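You operate a simulated robot arm through the tools that you are given. There is no shell and no other tool.

You are at the controls of a simulated robot arm. One attempt, no reset.

TASK
Tag the larch block with 25 % in the press and draw it out.
Fine: set the blue knob, slide it in, one stroke; leave the black knob alone.

Only the result counts: the job must be done as asked and must still hold three seconds after the hand-in. Knocking over, shifting, dropping, spilling or breaking anything else fails it.

THE ROBOT
A 7-joint arm with a fingered hand, fixed in place. Base frame: the origin is at the foot of the arm, x ahead of it, y to its left, z up. Readings come in mm, rad, newtons and seconds.
With the tool pointing down near the work surface it reaches from about 100 to 420 mm from the base axis. Its first joint turns from -1.204 to 3.002 rad. Payload 3.2 kg.
The TCP is the grasp point between the finger pads, 26 mm short of the fingertips. In the tool frame z runs along the fingers and y along their closing line. The gripper opens to 88 mm. The gripper's body begins 30 mm behind the TCP. The gripper is a hand of 5 fingers: y runs from the thumb to the fingers, the wrist lies at [-16, -108, -172] in the tool frame, and closing takes about 1.5 s.
Orientation is told as [roll, pitch, yaw] about the base's x, y, z axes, in that order, counted from this pose: with the fingers straight down and the wrist toward the robot, the tool's x, y and z point along [0, 1, 0], [1, 0, 0] and [0, 0, -1] of the base frame.

THE INTERFACE
- The arm moves only by the tool drive_tool. Its argument "rows" is a list of rows, each a list of 3 entries, a list of its own where there are three numbers: the finger opening in mm, from 0 to 88, then the shift along the tool's x, y, z in units of 150 mm (1.0 is 150 mm), then the turn, a rotation vector about the tool's x, y, z in units of 90 degrees (1.0 is 90 degrees). In form: [[gripper, [dx, dy, dz], [ax, ay, az]], ...]. A call has 1 to 20 rows; each row is the pose to reach, as a shift and turn from the pose commanded when the call began, along the tool's axes at that moment. A call with a number of a shift or a turn outside -1 to 1 is refused whole. Each row takes 0.2 s and may step no farther than 50 mm and 0.15 rad from the row before; otherwise, or with a gripper value out of range, the whole call is refused. Where a pose cannot be reached the arm comes as near as it can. A force on the tool above 70 N (or 10 N above the force at the start of the call, whichever is more), or a blocked arm, ends the call early, and 0.2 s more pass. The fingers move at their own pace (about 72 mm/s each) and stop on an object; they squeeze with about 27 N. The grip force told is the motor's: it shows also when the fingers shut on nothing. Time passes only in rows, and 0.2 s behind the last, so rows that repeat a pose let the fingers close. The reply holds the time, the measured pose of the TCP, the force on the tool along the base axes, the opening and the grip force, in the units named above and with some noise, with the torque about the TCP (base axes, N m) and any sound that the robot's microphone picked up, and new pictures: "views" is both (left out), scene, wrist or none.
- Cameras (640 x 400 px; columns grow to the right, rows downward): "scene" is fixed at [395.7, 517.5, 1483.8]; the picture's right is [-0.99, -0.11, 0.00], its down [-0.07, 0.61, -0.79] and it looks along [0.09, -0.79, -0.61] (base axes); focal length 330 px, centre (320, 200). "wrist" rides on the gripper at [67, -97, -117] in the tool frame; the picture's right is [-0.71, 0.33, -0.62], its down [-0.65, -0.65, 0.39] and it looks along [-0.28, 0.68, 0.68] (tool axes); focal length 234 px, centre (320, 200). There is no depth. A picture from a camera that has moved, and an enlarged one, comes with that camera's place and axes in the base frame and with its lens. The place of the scene camera against the robot may be out by one fixed shift of up to 25 mm in any direction.
- slide_trunk(by): slides the trunk up (or, below 0, down) by that many mm; the arm rides with it, the base frame stays. It gives what a move gives, with no picture.
- grasp_type(shape): the hand has 5 fingers and takes this shape, open, in about a second: jaw (thumb against the fingers, like two jaws); tri (thumb and two fingers); tip (a fingertip pinch); poke (one finger out to press); point (the index stretched); flat (the hand flat); cup (the hand cupped); fist (a fist). The gripper value then closes the fingers along that shape, each until it touches; the sizes above hold for jaw. It gives what a move gives, with no picture.
- inspect(camera, box): a new picture of the part [left, top, right, bottom] of that camera's present view, enlarged. No time passes.
- close_job(): hands the job in; it is judged then, once.

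Places have to be worked out from the pictures, the camera data and where the tool is seen. Open the gripper and draw the arm clear of the work before you hand the job in, unless the task says otherwise.

The tools are called after "Call:" as name(argument=value, ...) on one line, values as JSON. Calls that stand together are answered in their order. drive_tool: Moves the arm, as the interface text tells. Its arguments: {"type":"object","properties":{"rows":{"type":"array","items":{"type":"array"}},"views":{"type":"string","enum":["both","scene","wrist","none"]}},"required":["rows"]} The other tools are called the same way: slide_trunk (by) slides the trunk up or down; grasp_type (shape) gives the hand a shape; inspect (camera, box) takes an enlarged picture of a part of a camera's view; close_job () hands the job in.

At the start:

```text
time_s: 0.0
ee_pos: [306.3, 127.8, 1240.3]
ee_rot: [-0.001, 0.0, 0.0]
wrist_force: [-0.6, 0.0, 0.9]
ft_torque: [0.0, -0.01, 0.01]
width: 88.0
grasp_force: 0.0
shape: jaw
trunk travel left (down, up): [-775.0, 65.0]
```

scene: 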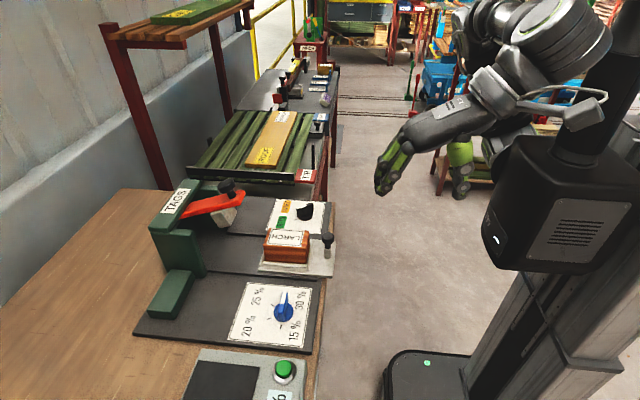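
wrist: 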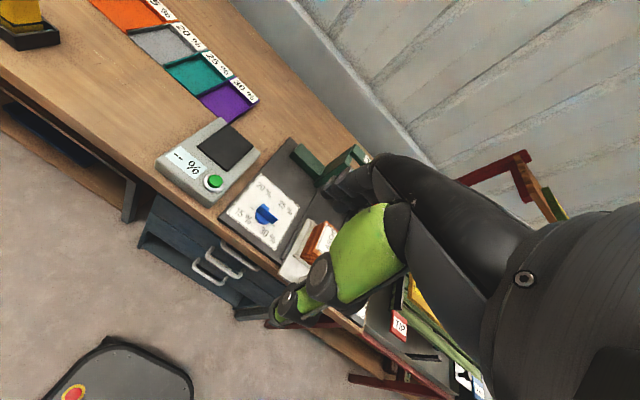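

I start by enlarging the press area in both views to read the dial, the larch block and the press lever.

Call:
inspect(camera="scene", box=[130, 160, 350, 360])

Call:
inspect(camera="wrist", box=[140, 100, 400, 300])

Call:
inspect(camera="scene", box=[140, 170, 260, 250])

Call:
inspect(camera="scene", box=[220, 190, 340, 350])

```text
2.00 times, centred on (240, 260) of scene
camera zoom: at [395.7, 517.5, 1483.8], right [-0.99, -0.11, 0.0], down [-0.07, 0.61, -0.79], along [0.09, -0.79, -0.61], focal length 660 px, centre (480, 80)
```

zoom: 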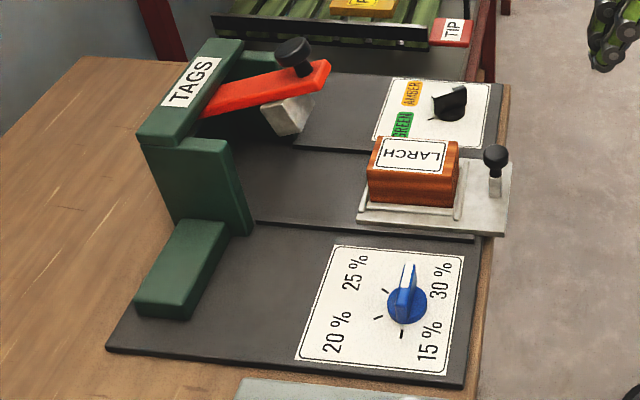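

```text
2.00 times, centred on (270, 200) of wrist
camera zoom: at [210.0, 193.0, 1355.7], right [0.33, -0.71, 0.62], down [-0.65, -0.65, -0.39], along [0.68, -0.28, -0.68], focal length 468 px, centre (420, 200)
```

zoom: 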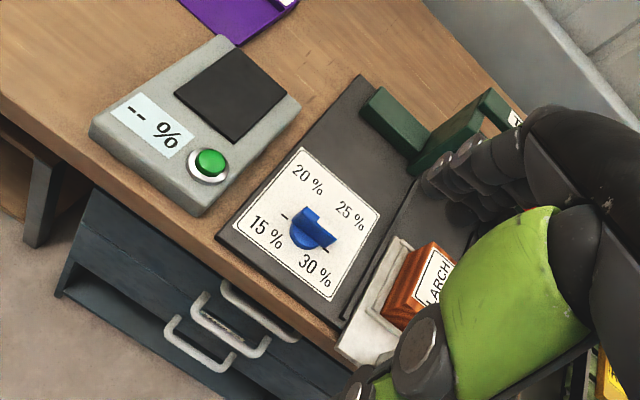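

```text
5.00 times, centred on (200, 210) of scene
camera zoom: at [395.7, 517.5, 1483.8], right [-0.99, -0.11, 0.0], down [-0.07, 0.61, -0.79], along [0.09, -0.79, -0.61], focal length 1649 px, centre (920, 150)
```

zoom: 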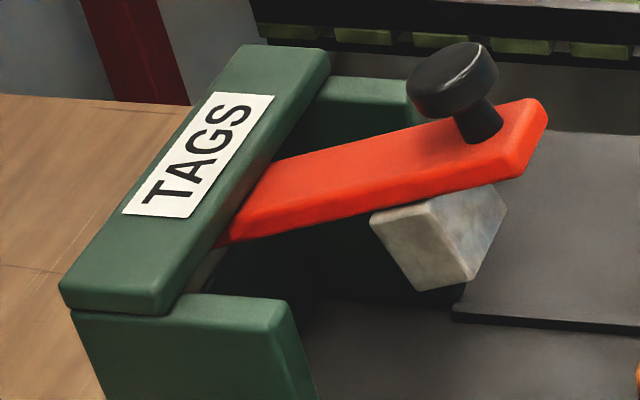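

```text
2.50 times, centred on (280, 270) of scene
camera zoom: at [395.7, 517.5, 1483.8], right [-0.99, -0.11, 0.0], down [-0.07, 0.61, -0.79], along [0.09, -0.79, -0.61], focal length 825 px, centre (420, 25)
```

zoom: 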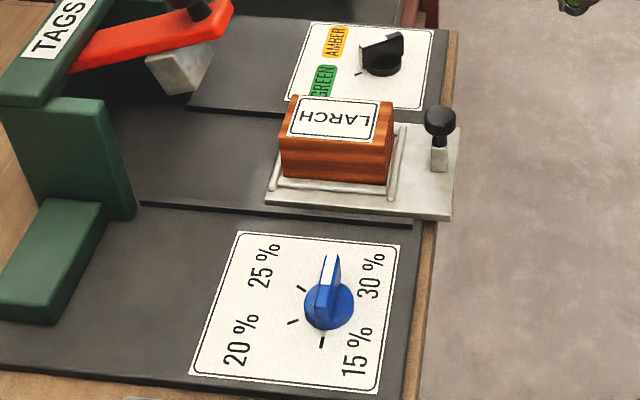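

The knob seems to sit around x≈520, y≈105, z≈860–890, but the two views disagree by about 40 mm in height (unknown scene shift). I lower the trunk partway for more wrist parallax, well above the bench, and look again.

Call:
slide_trunk(by=-150)

Call:
drive_tool(rows=[[88, [0, 0, 0], [0, 0, 0]]], views="both")

```text
time_s: 1.8
ee_pos: [307.5, 126.5, 1089.6]
ee_rot: [0.0, -0.001, 0.0]
wrist_force: [0.1, 0.5, -0.2]
ft_torque: [0.01, 0.0, -0.03]
width: 87.9
grasp_force: 0.1
shape: jaw
trunk travel left (down, up): [-625.0, 215.0]
```

```text
time_s: 2.1
ee_pos: [306.5, 127.9, 1089.4]
ee_rot: [0.0, 0.001, -0.001]
wrist_force: [-0.2, 1.1, -0.5]
ft_torque: [0.0, 0.02, 0.0]
width: 87.6
grasp_force: 0.1
shape: jaw
trunk travel left (down, up): [-625.0, 215.0]
camera wrist: at [210.0, 193.0, 1205.7], right [0.33, -0.71, 0.62], down [-0.65, -0.65, -0.39], along [0.68, -0.28, -0.68], focal length 234 px, centre (320, 200)
```

scene: 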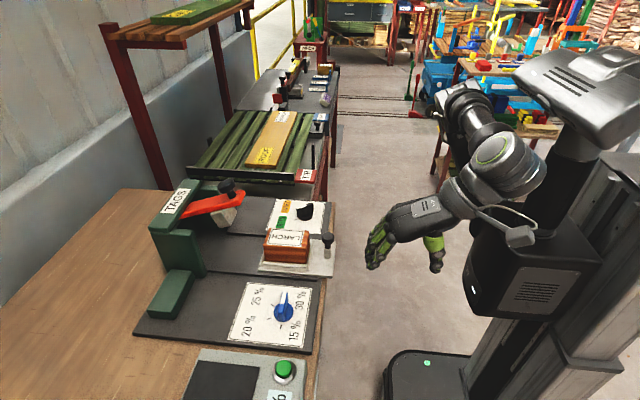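
wrist: 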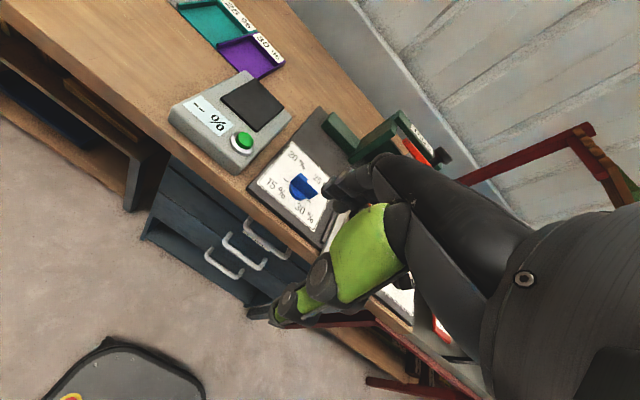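

The base of the hand stays clear of the bench. I enlarge the wrist view to measure the knob and the button corner for triangulation.

Call:
inspect(camera="wrist", box=[220, 100, 380, 200])

Call:
inspect(camera="wrist", box=[280, 80, 480, 205])

```text
4.00 times, centred on (300, 150) of wrist
camera zoom: at [210.0, 193.0, 1205.7], right [0.33, -0.71, 0.62], down [-0.65, -0.65, -0.39], along [0.68, -0.28, -0.68], focal length 937 px, centre (400, 400)
```

zoom: 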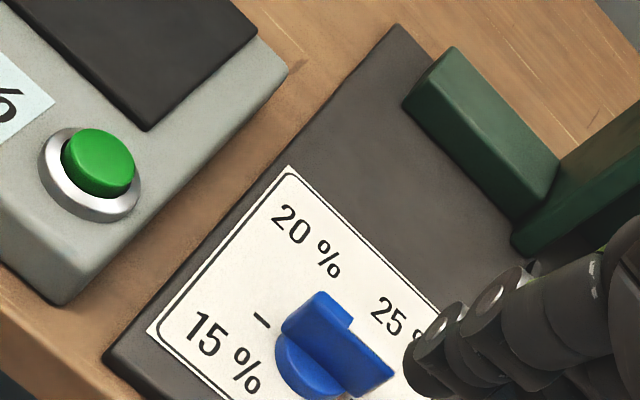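

```text
3.20 times, centred on (380, 142) of wrist
camera zoom: at [210.0, 193.0, 1205.7], right [0.33, -0.71, 0.62], down [-0.65, -0.65, -0.39], along [0.68, -0.28, -0.68], focal length 749 px, centre (128, 384)
```

zoom: 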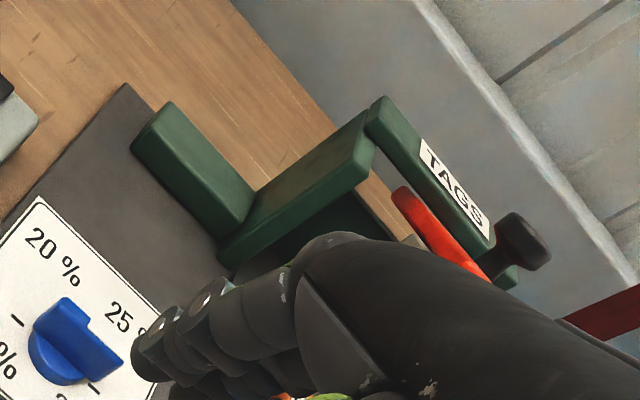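

Two wrist views give the knob at about (523, 105, 890), the green button at (483, 236, 918), and put the scene camera near (402, 500, 1496). The knob fin points at 30 %. I test the forward reach at this safe height, 150 mm in +x.

Call:
drive_tool(rows=[[88, [0, 0.2, 0], [0, 0, 0]], [88, [0, 0.4, 0], [0, 0, 0]], [88, [0, 0.6, 0], [0, 0, 0]], [88, [0, 0.8, 0], [0, 0, 0]], [88, [0, 1.0, 0], [0, 0, 0]], [88, [0, 1.0, 0], [0, 0, 0]]], views="both")

```text
time_s: 3.5
ee_pos: [455.4, 126.9, 1090.6]
ee_rot: [0.0, 0.002, 0.003]
wrist_force: [0.6, -0.2, -0.3]
ft_torque: [-0.03, 0.0, 0.01]
width: 87.8
grasp_force: 0.0
shape: jaw
trunk travel left (down, up): [-625.0, 215.0]
camera wrist: at [358.0, 193.0, 1205.5], right [0.33, -0.71, 0.62], down [-0.65, -0.65, -0.39], along [0.68, -0.28, -0.68], focal length 234 px, centre (320, 200)
```

scene: 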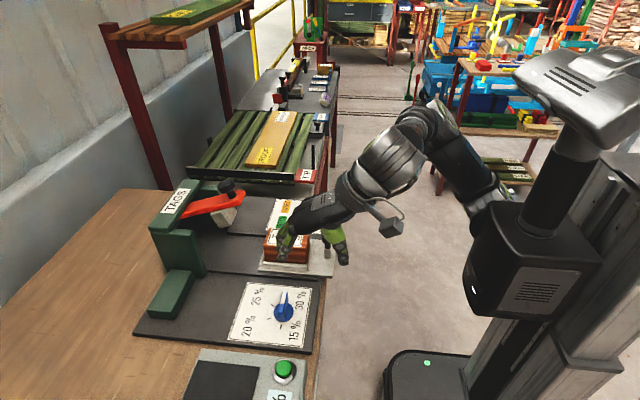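
wrist: 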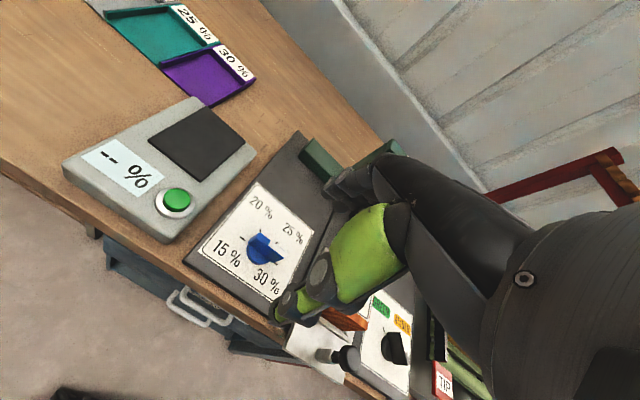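

It reached x=455 with the elbow still well bent. I keep testing forward, staying at z≈1090 above the dial panel, clear of the press post.

Call:
drive_tool(rows=[[88, [0, 0.2, 0], [0, 0, 0]], [88, [0, 0.4, 0], [0, 0, 0]], [88, [0, 0.6, 0], [0, 0, 0]], [88, [0, 0.6, 0], [0, 0, 0]]], views="both")

```text
time_s: 4.5
ee_pos: [544.7, 126.6, 1089.4]
ee_rot: [0.0, -0.002, 0.003]
wrist_force: [-0.1, -0.4, 0.8]
ft_torque: [0.02, 0.02, 0.0]
width: 87.7
grasp_force: 0.0
shape: jaw
trunk travel left (down, up): [-625.0, 215.0]
camera wrist: at [448.1, 192.9, 1205.7], right [0.33, -0.71, 0.62], down [-0.65, -0.65, -0.39], along [0.68, -0.28, -0.68], focal length 234 px, centre (320, 200)
```

scene: 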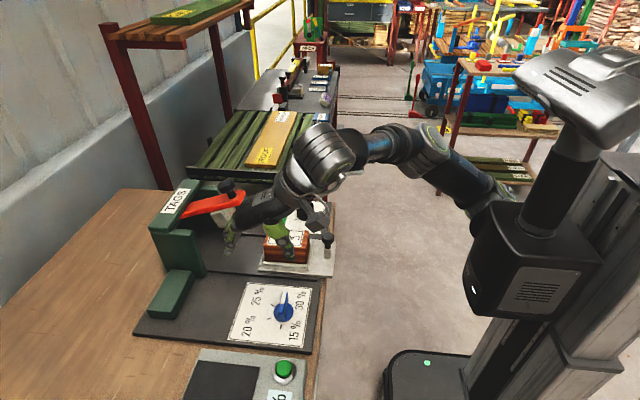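
wrist: 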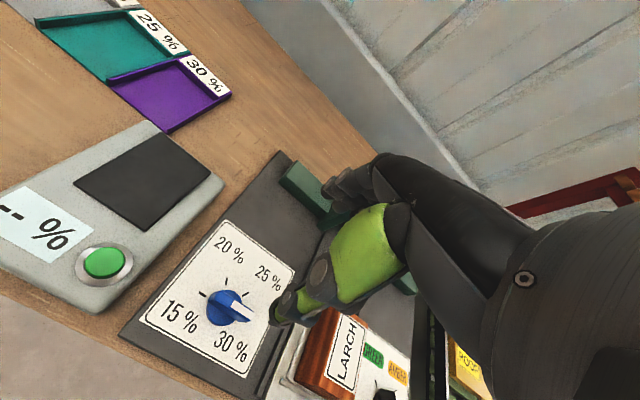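

Reach at x=545 is fine. I enlarge the dial and block from this new view.

Call:
inspect(camera="wrist", box=[120, 200, 320, 400])

Call:
inspect(camera="wrist", box=[240, 280, 440, 400])

Call:
inspect(camera="scene", box=[140, 160, 350, 290])

```text
2.00 times, centred on (220, 300) of wrist
camera zoom: at [448.1, 192.9, 1205.7], right [0.33, -0.71, 0.62], down [-0.65, -0.65, -0.39], along [0.68, -0.28, -0.68], focal length 468 px, centre (520, 0)
```

zoom: 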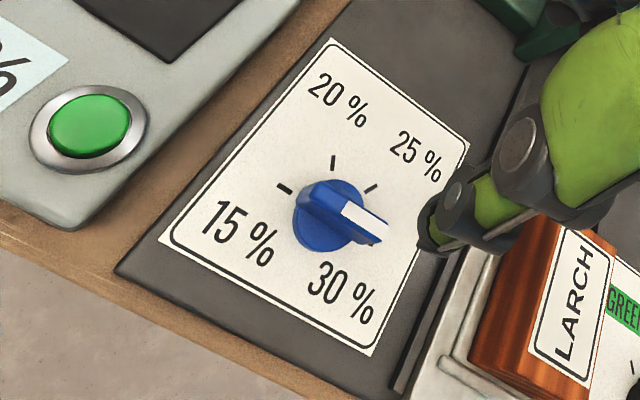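

```text
3.20 times, centred on (340, 340) of wrist
camera zoom: at [448.1, 192.9, 1205.7], right [0.33, -0.71, 0.62], down [-0.65, -0.65, -0.39], along [0.68, -0.28, -0.68], focal length 749 px, centre (256, -248)
```

zoom: 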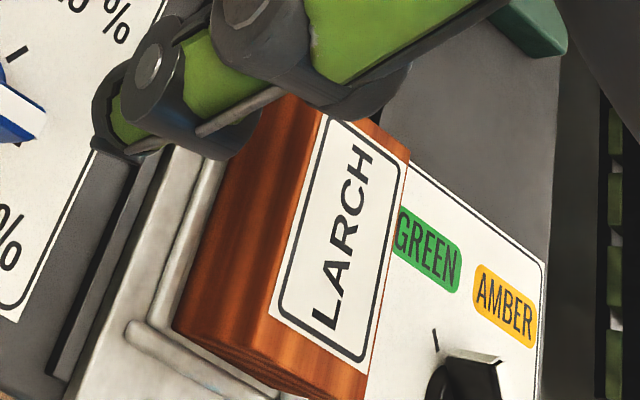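

```text
3.05 times, centred on (245, 225) of scene
camera zoom: at [395.7, 517.5, 1483.8], right [-0.99, -0.11, 0.0], down [-0.07, 0.61, -0.79], along [0.09, -0.79, -0.61], focal length 1005 px, centre (549, 124)
```

zoom: 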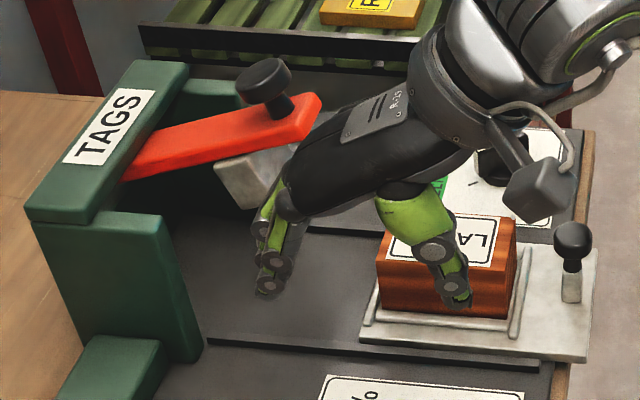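

Panel top is z≈870, with the dial centre at about (522.5, 107). The ticks sit at 90° (15 %), 30° (20 %), −30° (25 %) and −90° (30 %), so the knob must turn +60° from 30 % to 25 %. I centre above the knob, then rehearse the 60° yaw in the air.

Call:
drive_tool(rows=[[88, [-0.135, -0.148, 0], [0, 0, 0]], [88, [-0.135, -0.148, 0.2], [0, 0, 0]], [88, [-0.135, -0.148, 0.4], [0, 0, 0]], [88, [-0.135, -0.148, 0.4], [0, 0, 0]]], views="both")

Call:
drive_tool(rows=[[88, [0, 0, 0], [0, 0, -0.09]], [88, [0, 0, 0], [0, 0, -0.18]], [88, [0, 0, 0], [0, 0, -0.27]], [88, [0, 0, 0], [0, 0, -0.36]], [88, [0, 0, 0], [0, 0, -0.45]], [88, [0, 0, 0], [0, 0, -0.54]], [88, [0, 0, 0], [0, 0, -0.63]], [88, [0, 0, 0], [0, 0, -0.72]], [88, [0, 0, 0], [0, 0, -0.72]]], views="both")

```text
time_s: 5.5
ee_pos: [523.0, 108.2, 1029.3]
ee_rot: [0.0, 0.001, 0.002]
wrist_force: [0.7, 0.7, -0.5]
ft_torque: [0.03, 0.0, 0.01]
width: 88.0
grasp_force: 0.2
shape: jaw
trunk travel left (down, up): [-625.0, 215.0]
camera wrist: at [426.7, 173.0, 1145.4], right [0.33, -0.71, 0.62], down [-0.65, -0.65, -0.39], along [0.68, -0.28, -0.68], focal length 234 px, centre (320, 200)
```

scene: 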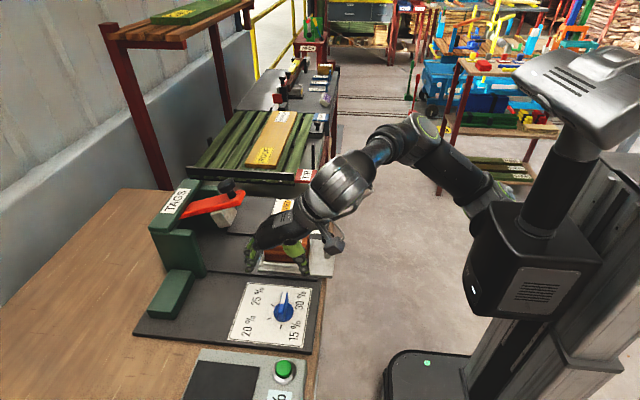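
wrist: 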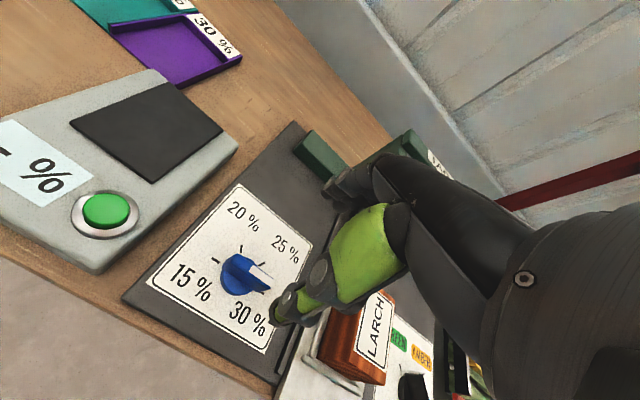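

```text
time_s: 7.5
ee_pos: [469.5, 109.2, 1015.5]
ee_rot: [0.002, 0.0, 1.019]
wrist_force: [-0.9, -0.1, 0.3]
ft_torque: [-0.01, -0.01, 0.0]
width: 87.7
grasp_force: 0.0
shape: jaw
out of reach, approached as far as the arm can: row 7, 8, 9
trunk travel left (down, up): [-625.0, 215.0]
camera wrist: at [363.3, 60.0, 1132.1], right [0.78, -0.09, 0.62], down [0.21, -0.9, -0.39], along [0.59, 0.43, -0.68], focal length 234 px, centre (320, 200)
```

scene: 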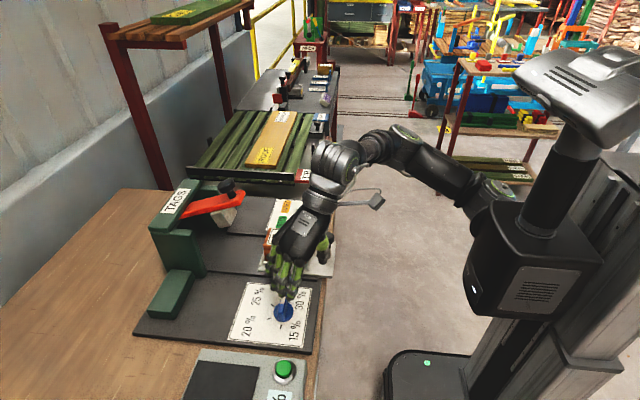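
wrist: 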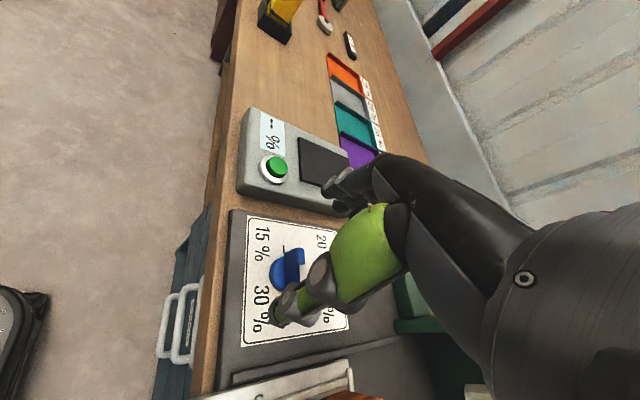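

Yaw beyond about 50° wasn't reachable at this height (the arm came up short). I return to the starting yaw, lower the arm so the wrist sits nearer shoulder height, and check the view before retesting.

Call:
drive_tool(rows=[[88, [0, 0, 0], [0, 0, 0.09]], [88, [0, 0, 0], [0, 0, 0.18]], [88, [0, 0, 0], [0, 0, 0.27]], [88, [0, 0, 0], [0, 0, 0.36]], [88, [0, 0, 0], [0, 0, 0.45]], [88, [0, 0, 0], [0, 0, 0.54]], [88, [0, 0, 0], [0, 0, 0.63]], [88, [0, 0, 0], [0, 0, 0.72]], [88, [0, 0, 0], [0, 0, 0.72]]], views="none")

```text
time_s: 9.6
ee_pos: [472.3, 109.3, 1015.6]
ee_rot: [0.002, 0.002, -0.115]
wrist_force: [0.6, -0.2, -0.3]
ft_torque: [0.0, 0.02, 0.0]
width: 87.7
grasp_force: 0.0
shape: jaw
trunk travel left (down, up): [-625.0, 215.0]
```

The hand is at (472, 109, 1016) with yaw −0.115. I bring it back over the knob axis, lower it to z≈955 (tips ≈929, above the knob), and look.

Call:
drive_tool(rows=[[88, [0.013, 0.17, 0], [0, 0, -0.04]], [88, [0.026, 0.339, 0.1], [0, 0, -0.073]], [88, [0.026, 0.339, 0.25], [0, 0, -0.073]], [88, [0.026, 0.339, 0.4], [0, 0, -0.073]], [88, [0.026, 0.339, 0.4], [0, 0, -0.073]]], views="both")

Call:
inspect(camera="scene", box=[220, 200, 350, 350])

Call:
inspect(camera="wrist", box=[140, 180, 380, 360])

```text
time_s: 10.8
ee_pos: [524.1, 106.9, 955.9]
ee_rot: [0.001, 0.002, 0.004]
wrist_force: [-1.3, -0.1, -0.4]
ft_torque: [0.0, -0.01, -0.02]
width: 87.8
grasp_force: 0.1
shape: jaw
trunk travel left (down, up): [-625.0, 215.0]
camera wrist: at [426.7, 173.5, 1072.0], right [0.33, -0.71, 0.62], down [-0.65, -0.65, -0.39], along [0.68, -0.28, -0.68], focal length 234 px, centre (320, 200)
```

scene: 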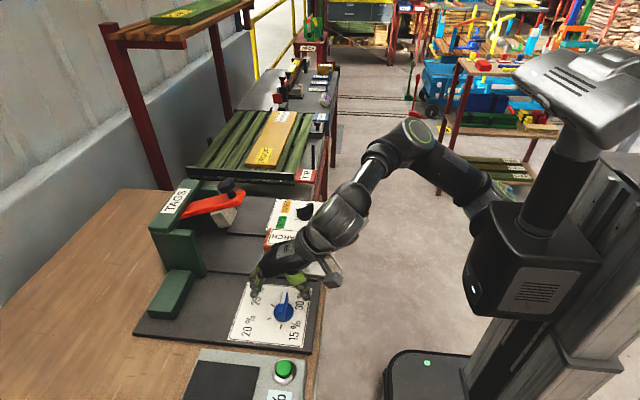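
wrist: 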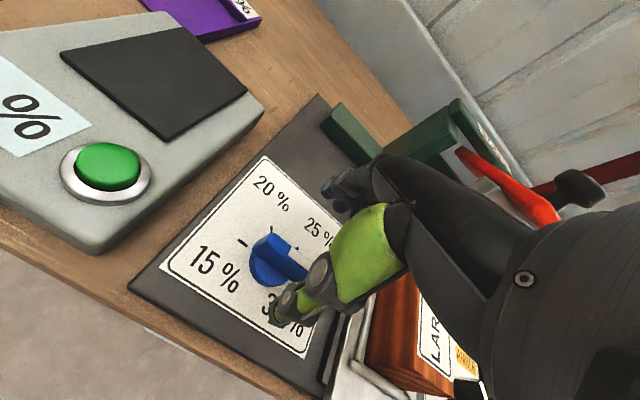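

```text
2.67 times, centred on (285, 275) of scene
camera zoom: at [395.7, 517.5, 1483.8], right [-0.99, -0.11, 0.0], down [-0.07, 0.61, -0.79], along [0.09, -0.79, -0.61], focal length 880 px, centre (413, 0)
```

zoom: 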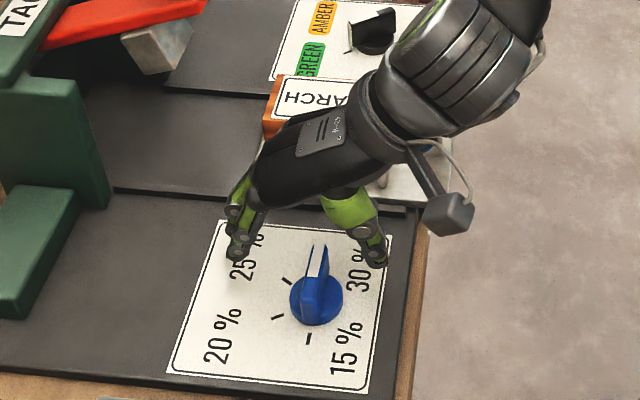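

```text
2.22 times, centred on (260, 270) of wrist
camera zoom: at [426.7, 173.5, 1072.0], right [0.33, -0.71, 0.62], down [-0.65, -0.65, -0.39], along [0.68, -0.28, -0.68], focal length 520 px, centre (453, 44)
```

zoom: 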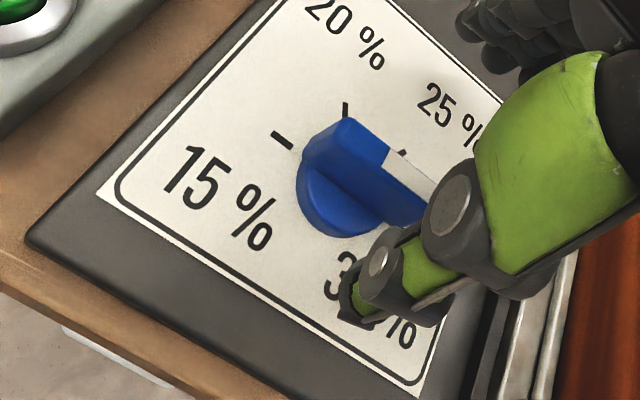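

The knob is clear now: fin top z≈909, spanning y≈81 to 131 at x≈523, pointer at −90° (30 %). I rehearse the yaw to 60° again at this lower height, with the tips still above the knob.

Call:
drive_tool(rows=[[88, [0, 0, 0], [0, 0, -0.09]], [88, [0, 0, 0], [0, 0, -0.18]], [88, [0, 0, 0], [0, 0, -0.27]], [88, [0, 0, 0], [0, 0, -0.36]], [88, [0, 0, 0], [0, 0, -0.45]], [88, [0, 0, 0], [0, 0, -0.54]], [88, [0, 0, 0], [0, 0, -0.6]], [88, [0, 0, 0], [0, 0, -0.667]], [88, [0, 0, 0], [0, 0, -0.667]]], views="both")

```text
time_s: 12.8
ee_pos: [523.0, 109.0, 955.4]
ee_rot: [0.001, 0.001, 0.898]
wrist_force: [-0.1, -0.3, -0.3]
ft_torque: [0.02, 0.01, -0.01]
width: 88.0
grasp_force: 0.1
shape: jaw
out of reach, approached as far as the arm can: row 8, 9
trunk travel left (down, up): [-625.0, 215.0]
camera wrist: at [411.5, 72.6, 1071.7], right [0.76, -0.18, 0.62], down [0.1, -0.92, -0.39], along [0.64, 0.36, -0.68], focal length 234 px, centre (320, 200)
```

scene: 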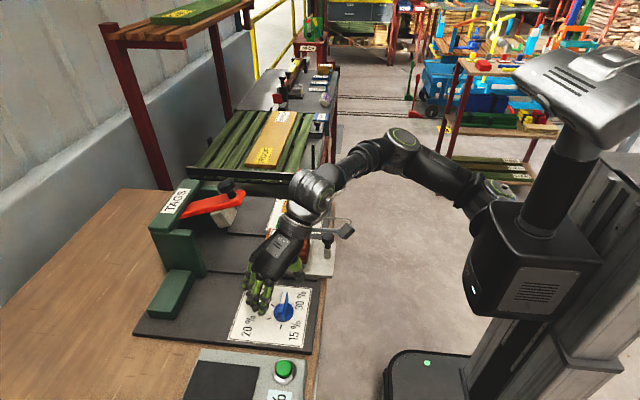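
wrist: 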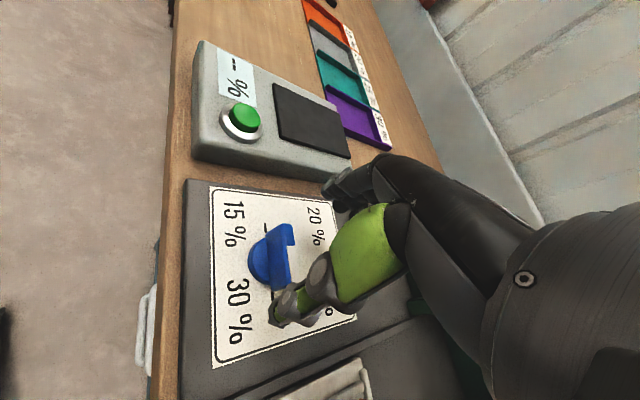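

At this height yaw gets to 51.5°, so a lower arm relative to the trunk helps. I raise the trunk 60 mm, lower the arm by the same amount, and try the rest of the yaw.

Call:
slide_trunk(by=60)

Call:
drive_tool(rows=[[88, [0, 0, 0.1], [0, 0, 0]], [88, [0, 0, 0.2], [0, 0, 0]], [88, [0, 0, 0.3], [0, 0, 0]], [88, [0, 0, 0.4], [0, 0, 0]], [88, [0, 0, 0.4], [0, 0, -0.05]], [88, [0, 0, 0.4], [0, 0, -0.1]], [88, [0, 0, 0.4], [0, 0, -0.14]], [88, [0, 0, 0.4], [0, 0, -0.14]]], views="wrist")

```text
time_s: 13.8
ee_pos: [523.7, 108.5, 1016.1]
ee_rot: [0.002, 0.0, 0.897]
wrist_force: [0.4, 0.3, -0.1]
ft_torque: [-0.01, -0.01, 0.01]
width: 88.0
grasp_force: 0.0
shape: jaw
trunk travel left (down, up): [-685.0, 155.0]
```

```text
time_s: 15.6
ee_pos: [524.9, 109.3, 954.8]
ee_rot: [0.001, 0.0, 0.936]
wrist_force: [0.6, 0.5, -0.2]
ft_torque: [0.03, -0.01, -0.03]
width: 88.2
grasp_force: 0.1
shape: jaw
out of reach, approached as far as the arm can: row 6, 7, 8
trunk travel left (down, up): [-685.0, 155.0]
camera wrist: at [413.8, 69.0, 1072.4], right [0.77, -0.15, 0.62], down [0.13, -0.91, -0.39], along [0.63, 0.38, -0.68], focal length 234 px, centre (320, 200)
```

wrist: 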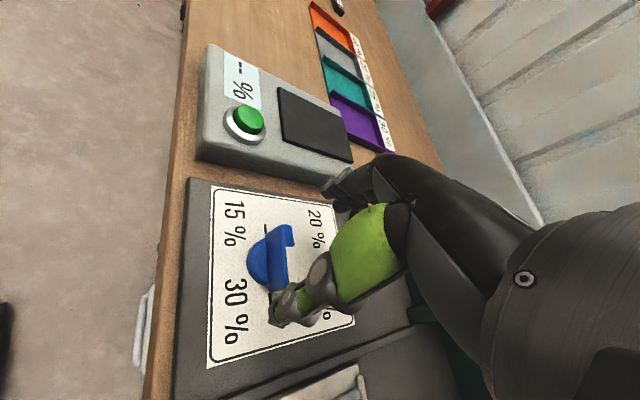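

Only about 54–56°, so the wrist reach is the limit. Leaning the hand in the plane of the fin moves the wrist back toward the robot without changing the closing line, so I tilt about tool y by −15° here and see whether the remaining yaw becomes reachable.

Call:
drive_tool(rows=[[88, [0, 0, 0], [0, -0.085, 0]], [88, [0, 0, 0], [0, -0.167, 0]], [88, [0, 0, 0], [0, -0.167, 0]]], views="none")

Call:
drive_tool(rows=[[88, [0, 0, 0], [0.013, 0, -0.048]], [88, [0, 0, 0], [0.026, 0, -0.097]], [88, [0, 0, 0], [0.026, 0, -0.097]]], views="both")

```text
time_s: 16.4
ee_pos: [524.6, 108.3, 954.9]
ee_rot: [-0.26, 0.001, 0.935]
wrist_force: [0.1, 0.0, -0.4]
ft_torque: [-0.01, -0.02, 0.0]
width: 87.8
grasp_force: 0.0
shape: jaw
trunk travel left (down, up): [-685.0, 155.0]
```

```text
time_s: 17.1
ee_pos: [523.0, 108.6, 955.7]
ee_rot: [-0.259, 0.04, 1.005]
wrist_force: [1.0, -0.6, -0.8]
ft_torque: [0.01, -0.03, -0.01]
width: 87.7
grasp_force: 0.1
shape: jaw
out of reach, approached as far as the arm can: row 2, 3
trunk travel left (down, up): [-685.0, 155.0]
camera wrist: at [394.3, 79.3, 1054.1], right [0.64, 0.02, 0.77], down [0.26, -0.95, -0.18], along [0.73, 0.32, -0.61], focal length 234 px, centre (320, 200)
```

scene: 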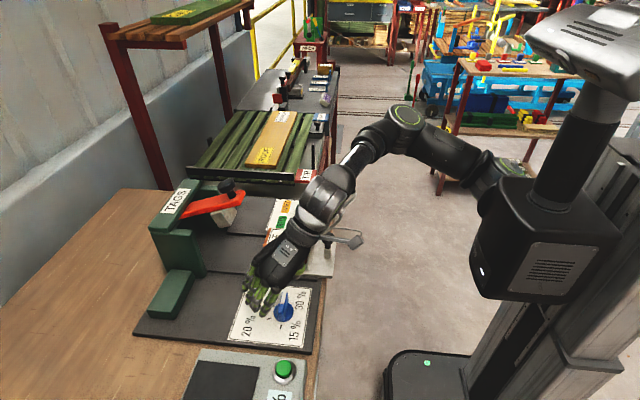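
wrist: 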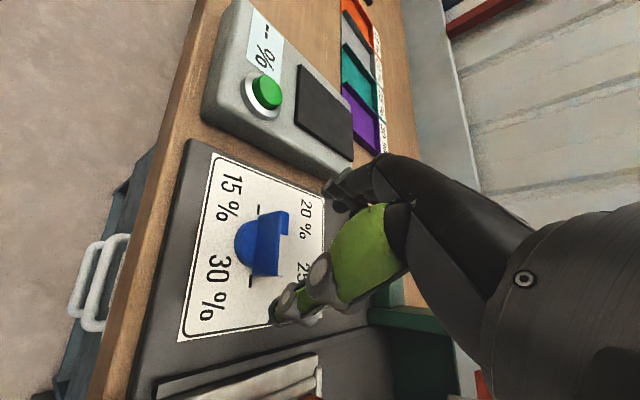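

Gains are marginal, so this looks like a wrist-joint limit. A better way is to push the fin's pointer end with one finger at yaw 0: a straight +x push along y≈86 of about 24 mm turns it from −90° to −30°. I return the hand upright to yaw 0 and raise it.

Call:
drive_tool(rows=[[88, [0, 0, -0.2], [0.018, 0.003, 0.069]], [88, [0, 0, -0.4], [0.036, 0.006, 0.137]], [88, [0, 0, -0.4], [0.055, 0.009, 0.206]], [88, [0, 0, -0.4], [0.073, 0.011, 0.275]], [88, [0, 0, -0.4], [0.091, 0.014, 0.343]], [88, [0, 0, -0.4], [0.109, 0.017, 0.412]], [88, [0, 0, -0.4], [0.128, 0.02, 0.481]], [88, [0, 0, -0.4], [0.146, 0.023, 0.549]], [88, [0, 0, -0.4], [0.164, 0.0256, 0.618]]], views="none")

Call:
drive_tool(rows=[[88, [0, 0, 0], [-0.012, 0.085, 0]], [88, [0, 0, 0], [-0.025, 0.165, 0]], [88, [0, 0, 0], [-0.025, 0.165, 0]]], views="none")

Call:
grasp_type(shape="poke")

Call:
inspect(camera="scene", box=[200, 160, 380, 340])

Call:
inspect(camera="wrist", box=[0, 0, 640, 400])

```text
time_s: 19.1
ee_pos: [510.5, 118.4, 1012.7]
ee_rot: [-0.261, 0.042, -0.003]
wrist_force: [-0.6, 0.0, -0.1]
ft_torque: [-0.03, -0.01, 0.0]
width: 87.6
grasp_force: 0.0
shape: jaw
trunk travel left (down, up): [-685.0, 155.0]
```

```text
time_s: 19.9
ee_pos: [511.5, 119.1, 1013.6]
ee_rot: [0.004, 0.001, 0.004]
wrist_force: [-0.7, 0.6, 0.7]
ft_torque: [-0.01, 0.0, 0.01]
width: 87.9
grasp_force: 0.0
shape: jaw
trunk travel left (down, up): [-685.0, 155.0]
```

```text
time_s: 20.9
ee_pos: [512.5, 117.5, 1014.1]
ee_rot: [0.001, 0.0, 0.005]
wrist_force: [-0.3, -0.4, -1.1]
ft_torque: [0.01, 0.0, -0.01]
width: 0.1
grasp_force: 0.1
shape: poke
trunk travel left (down, up): [-685.0, 155.0]
```

```text
2.22 times, centred on (290, 250) of scene
camera zoom: at [395.7, 517.5, 1483.8], right [-0.99, -0.11, 0.0], down [-0.07, 0.61, -0.79], along [0.09, -0.79, -0.61], focal length 733 px, centre (387, 89)
```

zoom: 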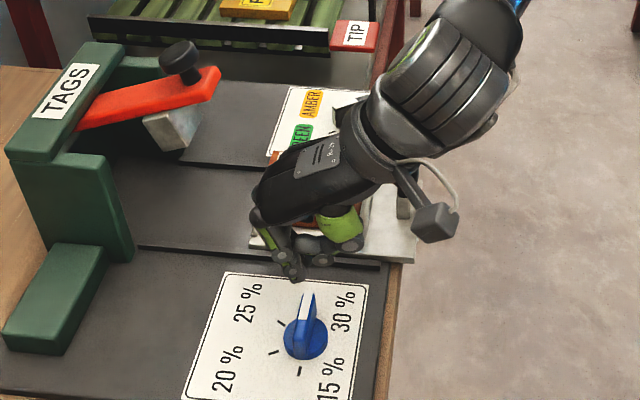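

```text
1.00 times, centred on (320, 200) of wrist (not enlarged: the box is as wide or as high as the picture)
camera zoom: at [415.3, 183.7, 1129.8], right [0.33, -0.71, 0.62], down [-0.65, -0.65, -0.39], along [0.68, -0.28, -0.68], focal length 234 px, centre (320, 200)
```

zoom: 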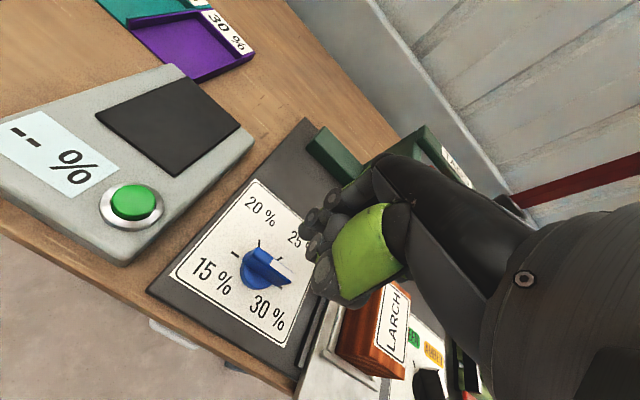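

The hand is in poke shape at (512, 118, 1014). I zoom on the hand in both views to locate the poking fingertip.

Call:
inspect(camera="scene", box=[260, 215, 340, 295])

Call:
inspect(camera="wrist", box=[270, 150, 430, 320])

```text
5.00 times, centred on (300, 255) of scene
camera zoom: at [395.7, 517.5, 1483.8], right [-0.99, -0.11, 0.0], down [-0.07, 0.61, -0.79], along [0.09, -0.79, -0.61], focal length 1649 px, centre (420, -75)
```

zoom: 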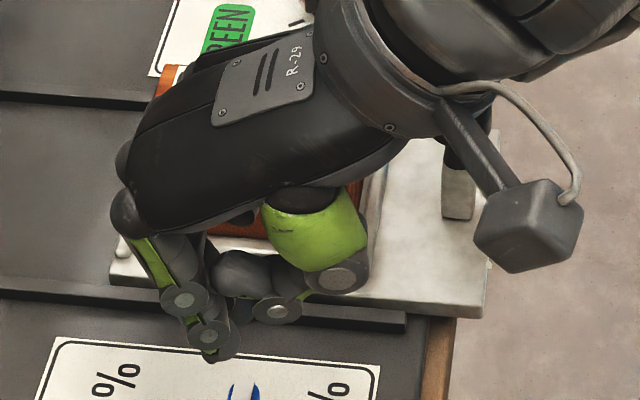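

```text
2.35 times, centred on (350, 235) of wrist
camera zoom: at [415.3, 183.7, 1129.8], right [0.33, -0.71, 0.62], down [-0.65, -0.65, -0.39], along [0.68, -0.28, -0.68], focal length 551 px, centre (249, 118)
```

zoom: 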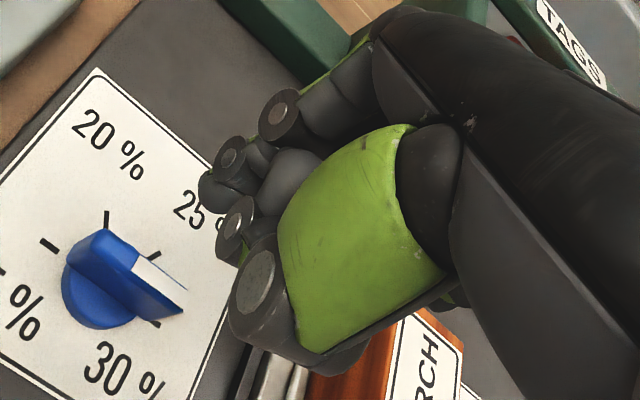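

The poke fingertip triangulates to about TCP + (8, 8, −27). I move to put the tip at roughly (493, 87), left of the fin's pointer half, and lower to tip z≈910 to verify before going further.

Call:
drive_tool(rows=[[0, [-0.13, -0.09, 0], [0, 0, 0]], [0, [-0.26, -0.18, 0], [0, 0, 0]], [0, [-0.26, -0.18, 0.15], [0, 0, 0]], [0, [-0.26, -0.18, 0.3], [0, 0, 0]], [0, [-0.26, -0.18, 0.4], [0, 0, 0]], [0, [-0.26, -0.18, 0.5], [0, 0, 0]], [0, [-0.26, -0.18, 0.5], [0, 0, 0]]], views="both")

Call:
inspect(camera="scene", box=[240, 250, 340, 350])

Call:
inspect(camera="wrist", box=[200, 150, 400, 300])

```text
time_s: 22.4
ee_pos: [484.4, 81.2, 938.1]
ee_rot: [0.0, 0.002, 0.004]
wrist_force: [-0.1, -0.6, 0.5]
ft_torque: [0.0, 0.01, 0.0]
width: 0.1
grasp_force: 27.2
shape: jaw
trunk travel left (down, up): [-685.0, 155.0]
camera wrist: at [388.0, 145.4, 1055.1], right [0.33, -0.71, 0.62], down [-0.65, -0.65, -0.39], along [0.68, -0.28, -0.68], focal length 234 px, centre (320, 200)
```

scene: 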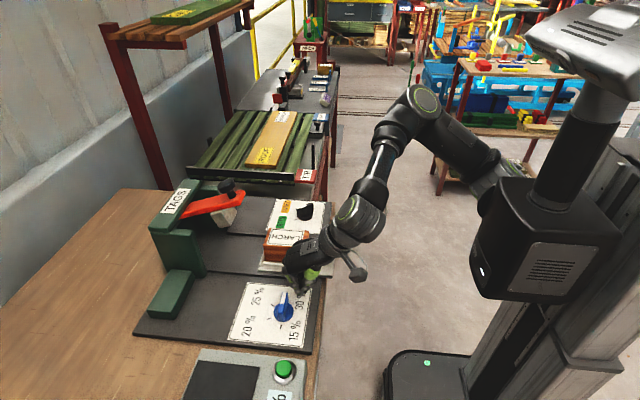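
wrist: 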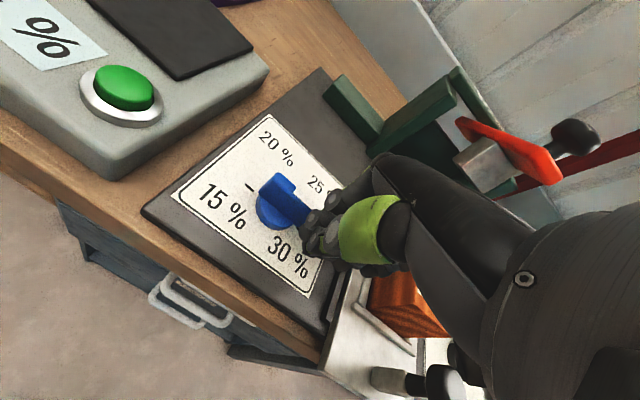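

```text
4.00 times, centred on (290, 300) of scene
camera zoom: at [395.7, 517.5, 1483.8], right [-0.99, -0.11, 0.0], down [-0.07, 0.61, -0.79], along [0.09, -0.79, -0.61], focal length 1320 px, centre (440, -200)
```

zoom: 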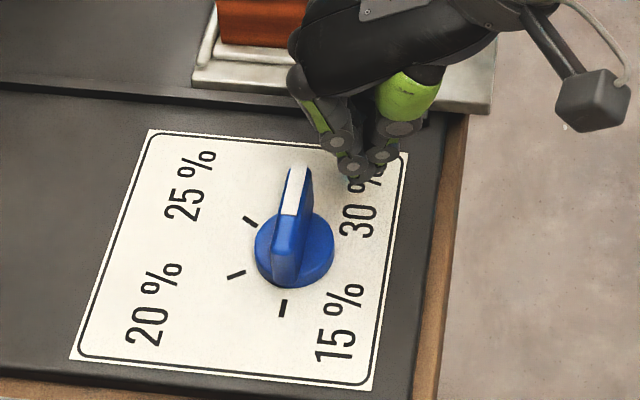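

```text
2.67 times, centred on (300, 225) of wrist
camera zoom: at [388.0, 145.4, 1055.1], right [0.33, -0.71, 0.62], down [-0.65, -0.65, -0.39], along [0.68, -0.28, -0.68], focal length 624 px, centre (373, 133)
```

zoom: 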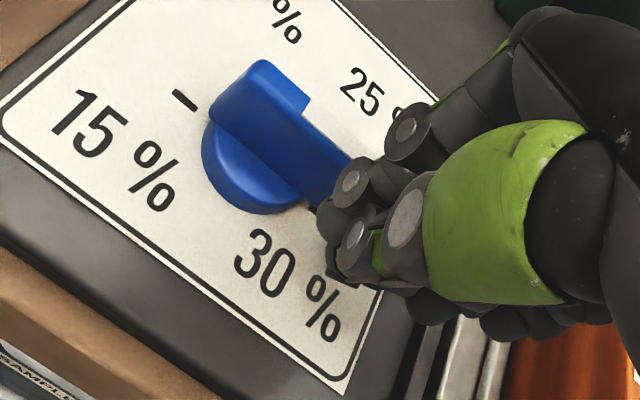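

Passing gripper 0 closed the hand into a jaw pinch, which still works as a pusher. Its tip sits near (490, 80.5, 912). I shift +4 mm in y, lower 14 mm (tip ≈898, fin top 909), and advance in +x to just short of the fin.

Call:
drive_tool(rows=[[0, [0.027, 0, 0.05], [0, 0, 0]], [0, [0.027, 0, 0.093], [0, 0, 0]], [0, [0.027, 0.04, 0.093], [0, 0, 0]], [0, [0.027, 0.08, 0.093], [0, 0, 0]], [0, [0.027, 0.08, 0.093], [0, 0, 0]]], views="none")

Call:
inspect(camera="scene", box=[240, 250, 340, 350])

Call:
inspect(camera="wrist", box=[200, 150, 400, 300])

```text
time_s: 23.6
ee_pos: [495.6, 83.5, 925.2]
ee_rot: [0.0, 0.003, 0.004]
wrist_force: [-0.4, 0.8, 0.8]
ft_torque: [-0.02, 0.0, 0.04]
width: 0.0
grasp_force: 27.4
shape: jaw
trunk travel left (down, up): [-685.0, 155.0]
```

```text
4.00 times, centred on (290, 300) of scene
camera zoom: at [395.7, 517.5, 1483.8], right [-0.99, -0.11, 0.0], down [-0.07, 0.61, -0.79], along [0.09, -0.79, -0.61], focal length 1320 px, centre (440, -200)
```

zoom: 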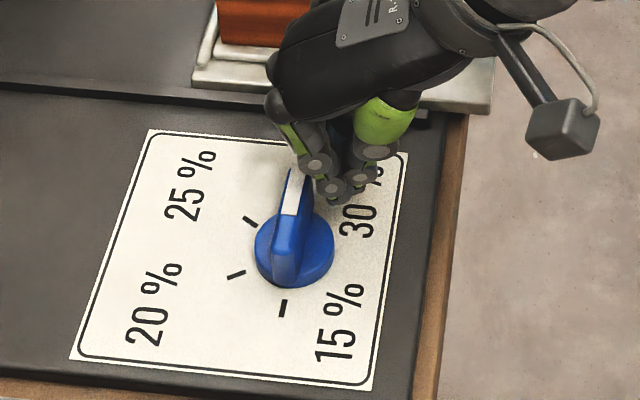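

```text
2.67 times, centred on (300, 225) of wrist
camera zoom: at [399.2, 149.3, 1040.5], right [0.34, -0.71, 0.62], down [-0.65, -0.65, -0.39], along [0.68, -0.28, -0.68], focal length 624 px, centre (373, 133)
```

zoom: 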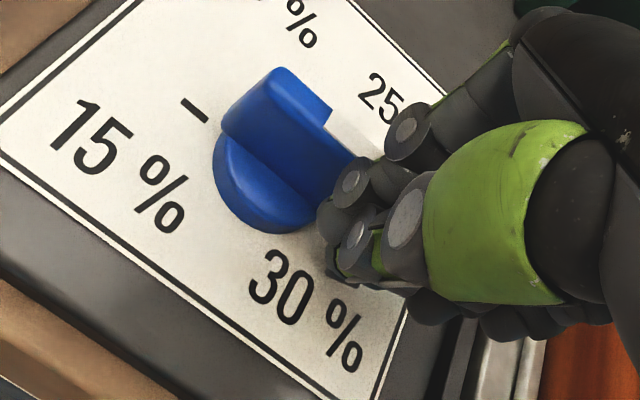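

The closed tip is right beside the pointer half of the fin. I push slowly in +x by 15 mm and then check the pointer.

Call:
drive_tool(rows=[[0, [0, 0.02, 0], [0, 0, 0]], [0, [0, 0.04, 0], [0, 0, 0]], [0, [0, 0.06, 0], [0, 0, 0]], [0, [0, 0.08, 0], [0, 0, 0]], [0, [0, 0.1, 0], [0, 0, 0]], [0, [0, 0.1, 0], [0, 0, 0]]], views="none")

Call:
inspect(camera="scene", box=[240, 250, 340, 350])

Call:
inspect(camera="wrist", box=[200, 150, 400, 300])

```text
time_s: 25.1
ee_pos: [511.6, 83.2, 924.0]
ee_rot: [0.002, -0.001, 0.003]
wrist_force: [-0.4, -1.8, 1.4]
ft_torque: [-0.02, -0.01, 0.0]
width: 0.1
grasp_force: 27.6
shape: jaw
trunk travel left (down, up): [-685.0, 155.0]
```

```text
4.00 times, centred on (290, 300) of scene
camera zoom: at [395.7, 517.5, 1483.8], right [-0.99, -0.11, 0.0], down [-0.07, 0.61, -0.79], along [0.09, -0.79, -0.61], focal length 1320 px, centre (440, -200)
```

zoom: 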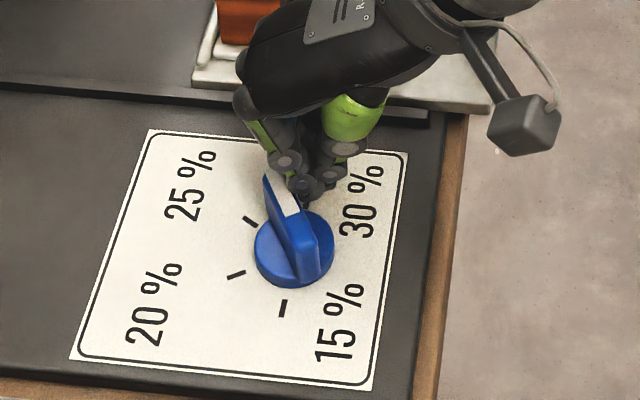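

```text
2.67 times, centred on (300, 225) of wrist
camera zoom: at [414.9, 148.9, 1040.3], right [0.33, -0.71, 0.62], down [-0.65, -0.65, -0.39], along [0.68, -0.28, -0.68], focal length 624 px, centre (373, 133)
```

zoom: 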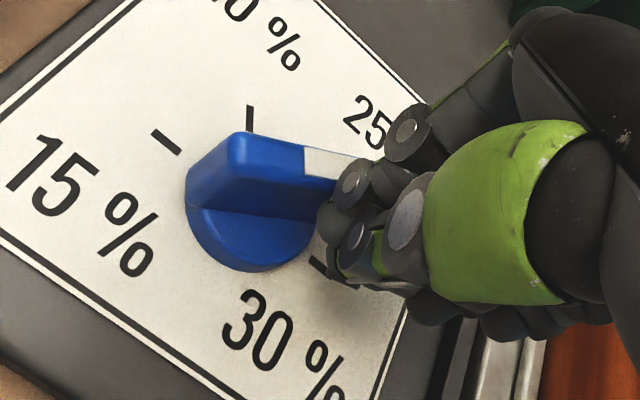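

The push works: the pointer has swung to roughly −50°. I push another 4.5 mm and measure more closely.

Call:
drive_tool(rows=[[0, [0, 0.01, 0], [0, 0, 0]], [0, [0, 0.02, 0], [0, 0, 0]], [0, [0, 0.03, 0], [0, 0, 0]], [0, [0, 0.03, 0], [0, 0, 0]]], views="none")

Call:
inspect(camera="scene", box=[260, 275, 320, 335])

Call:
inspect(camera="wrist", box=[200, 150, 400, 300])

```text
time_s: 26.1
ee_pos: [515.8, 84.0, 924.9]
ee_rot: [0.0, 0.001, 0.003]
wrist_force: [-0.3, -1.1, 0.1]
ft_torque: [0.02, 0.03, 0.02]
width: 0.0
grasp_force: 26.2
shape: jaw
trunk travel left (down, up): [-685.0, 155.0]
```

```text
6.67 times, centred on (290, 305) of scene
camera zoom: at [395.7, 517.5, 1483.8], right [-0.99, -0.11, 0.0], down [-0.07, 0.61, -0.79], along [0.09, -0.79, -0.61], focal length 2199 px, centre (520, -500)
```

zoom: 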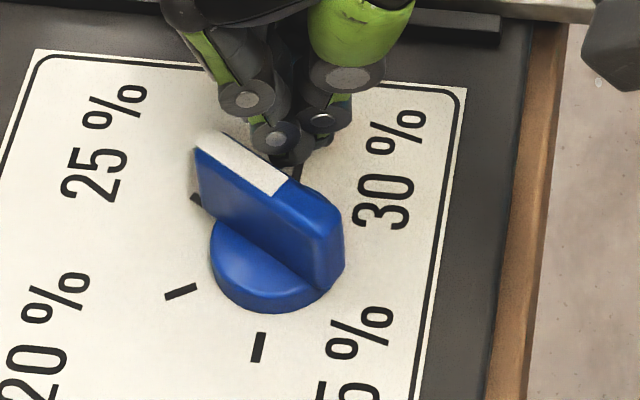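

```text
2.67 times, centred on (300, 225) of wrist
camera zoom: at [419.0, 148.8, 1040.8], right [0.33, -0.71, 0.62], down [-0.65, -0.65, -0.39], along [0.68, -0.28, -0.68], focal length 624 px, centre (373, 133)
```

zoom: 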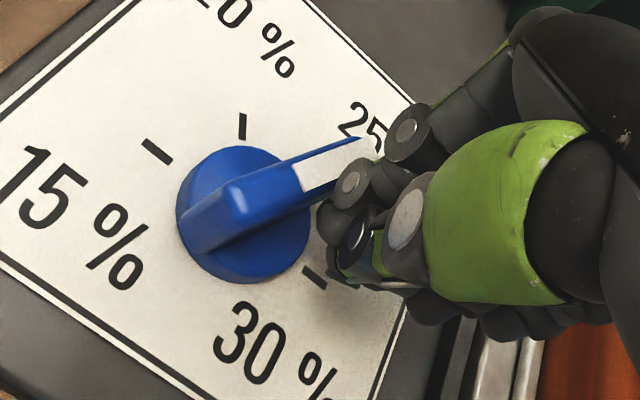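

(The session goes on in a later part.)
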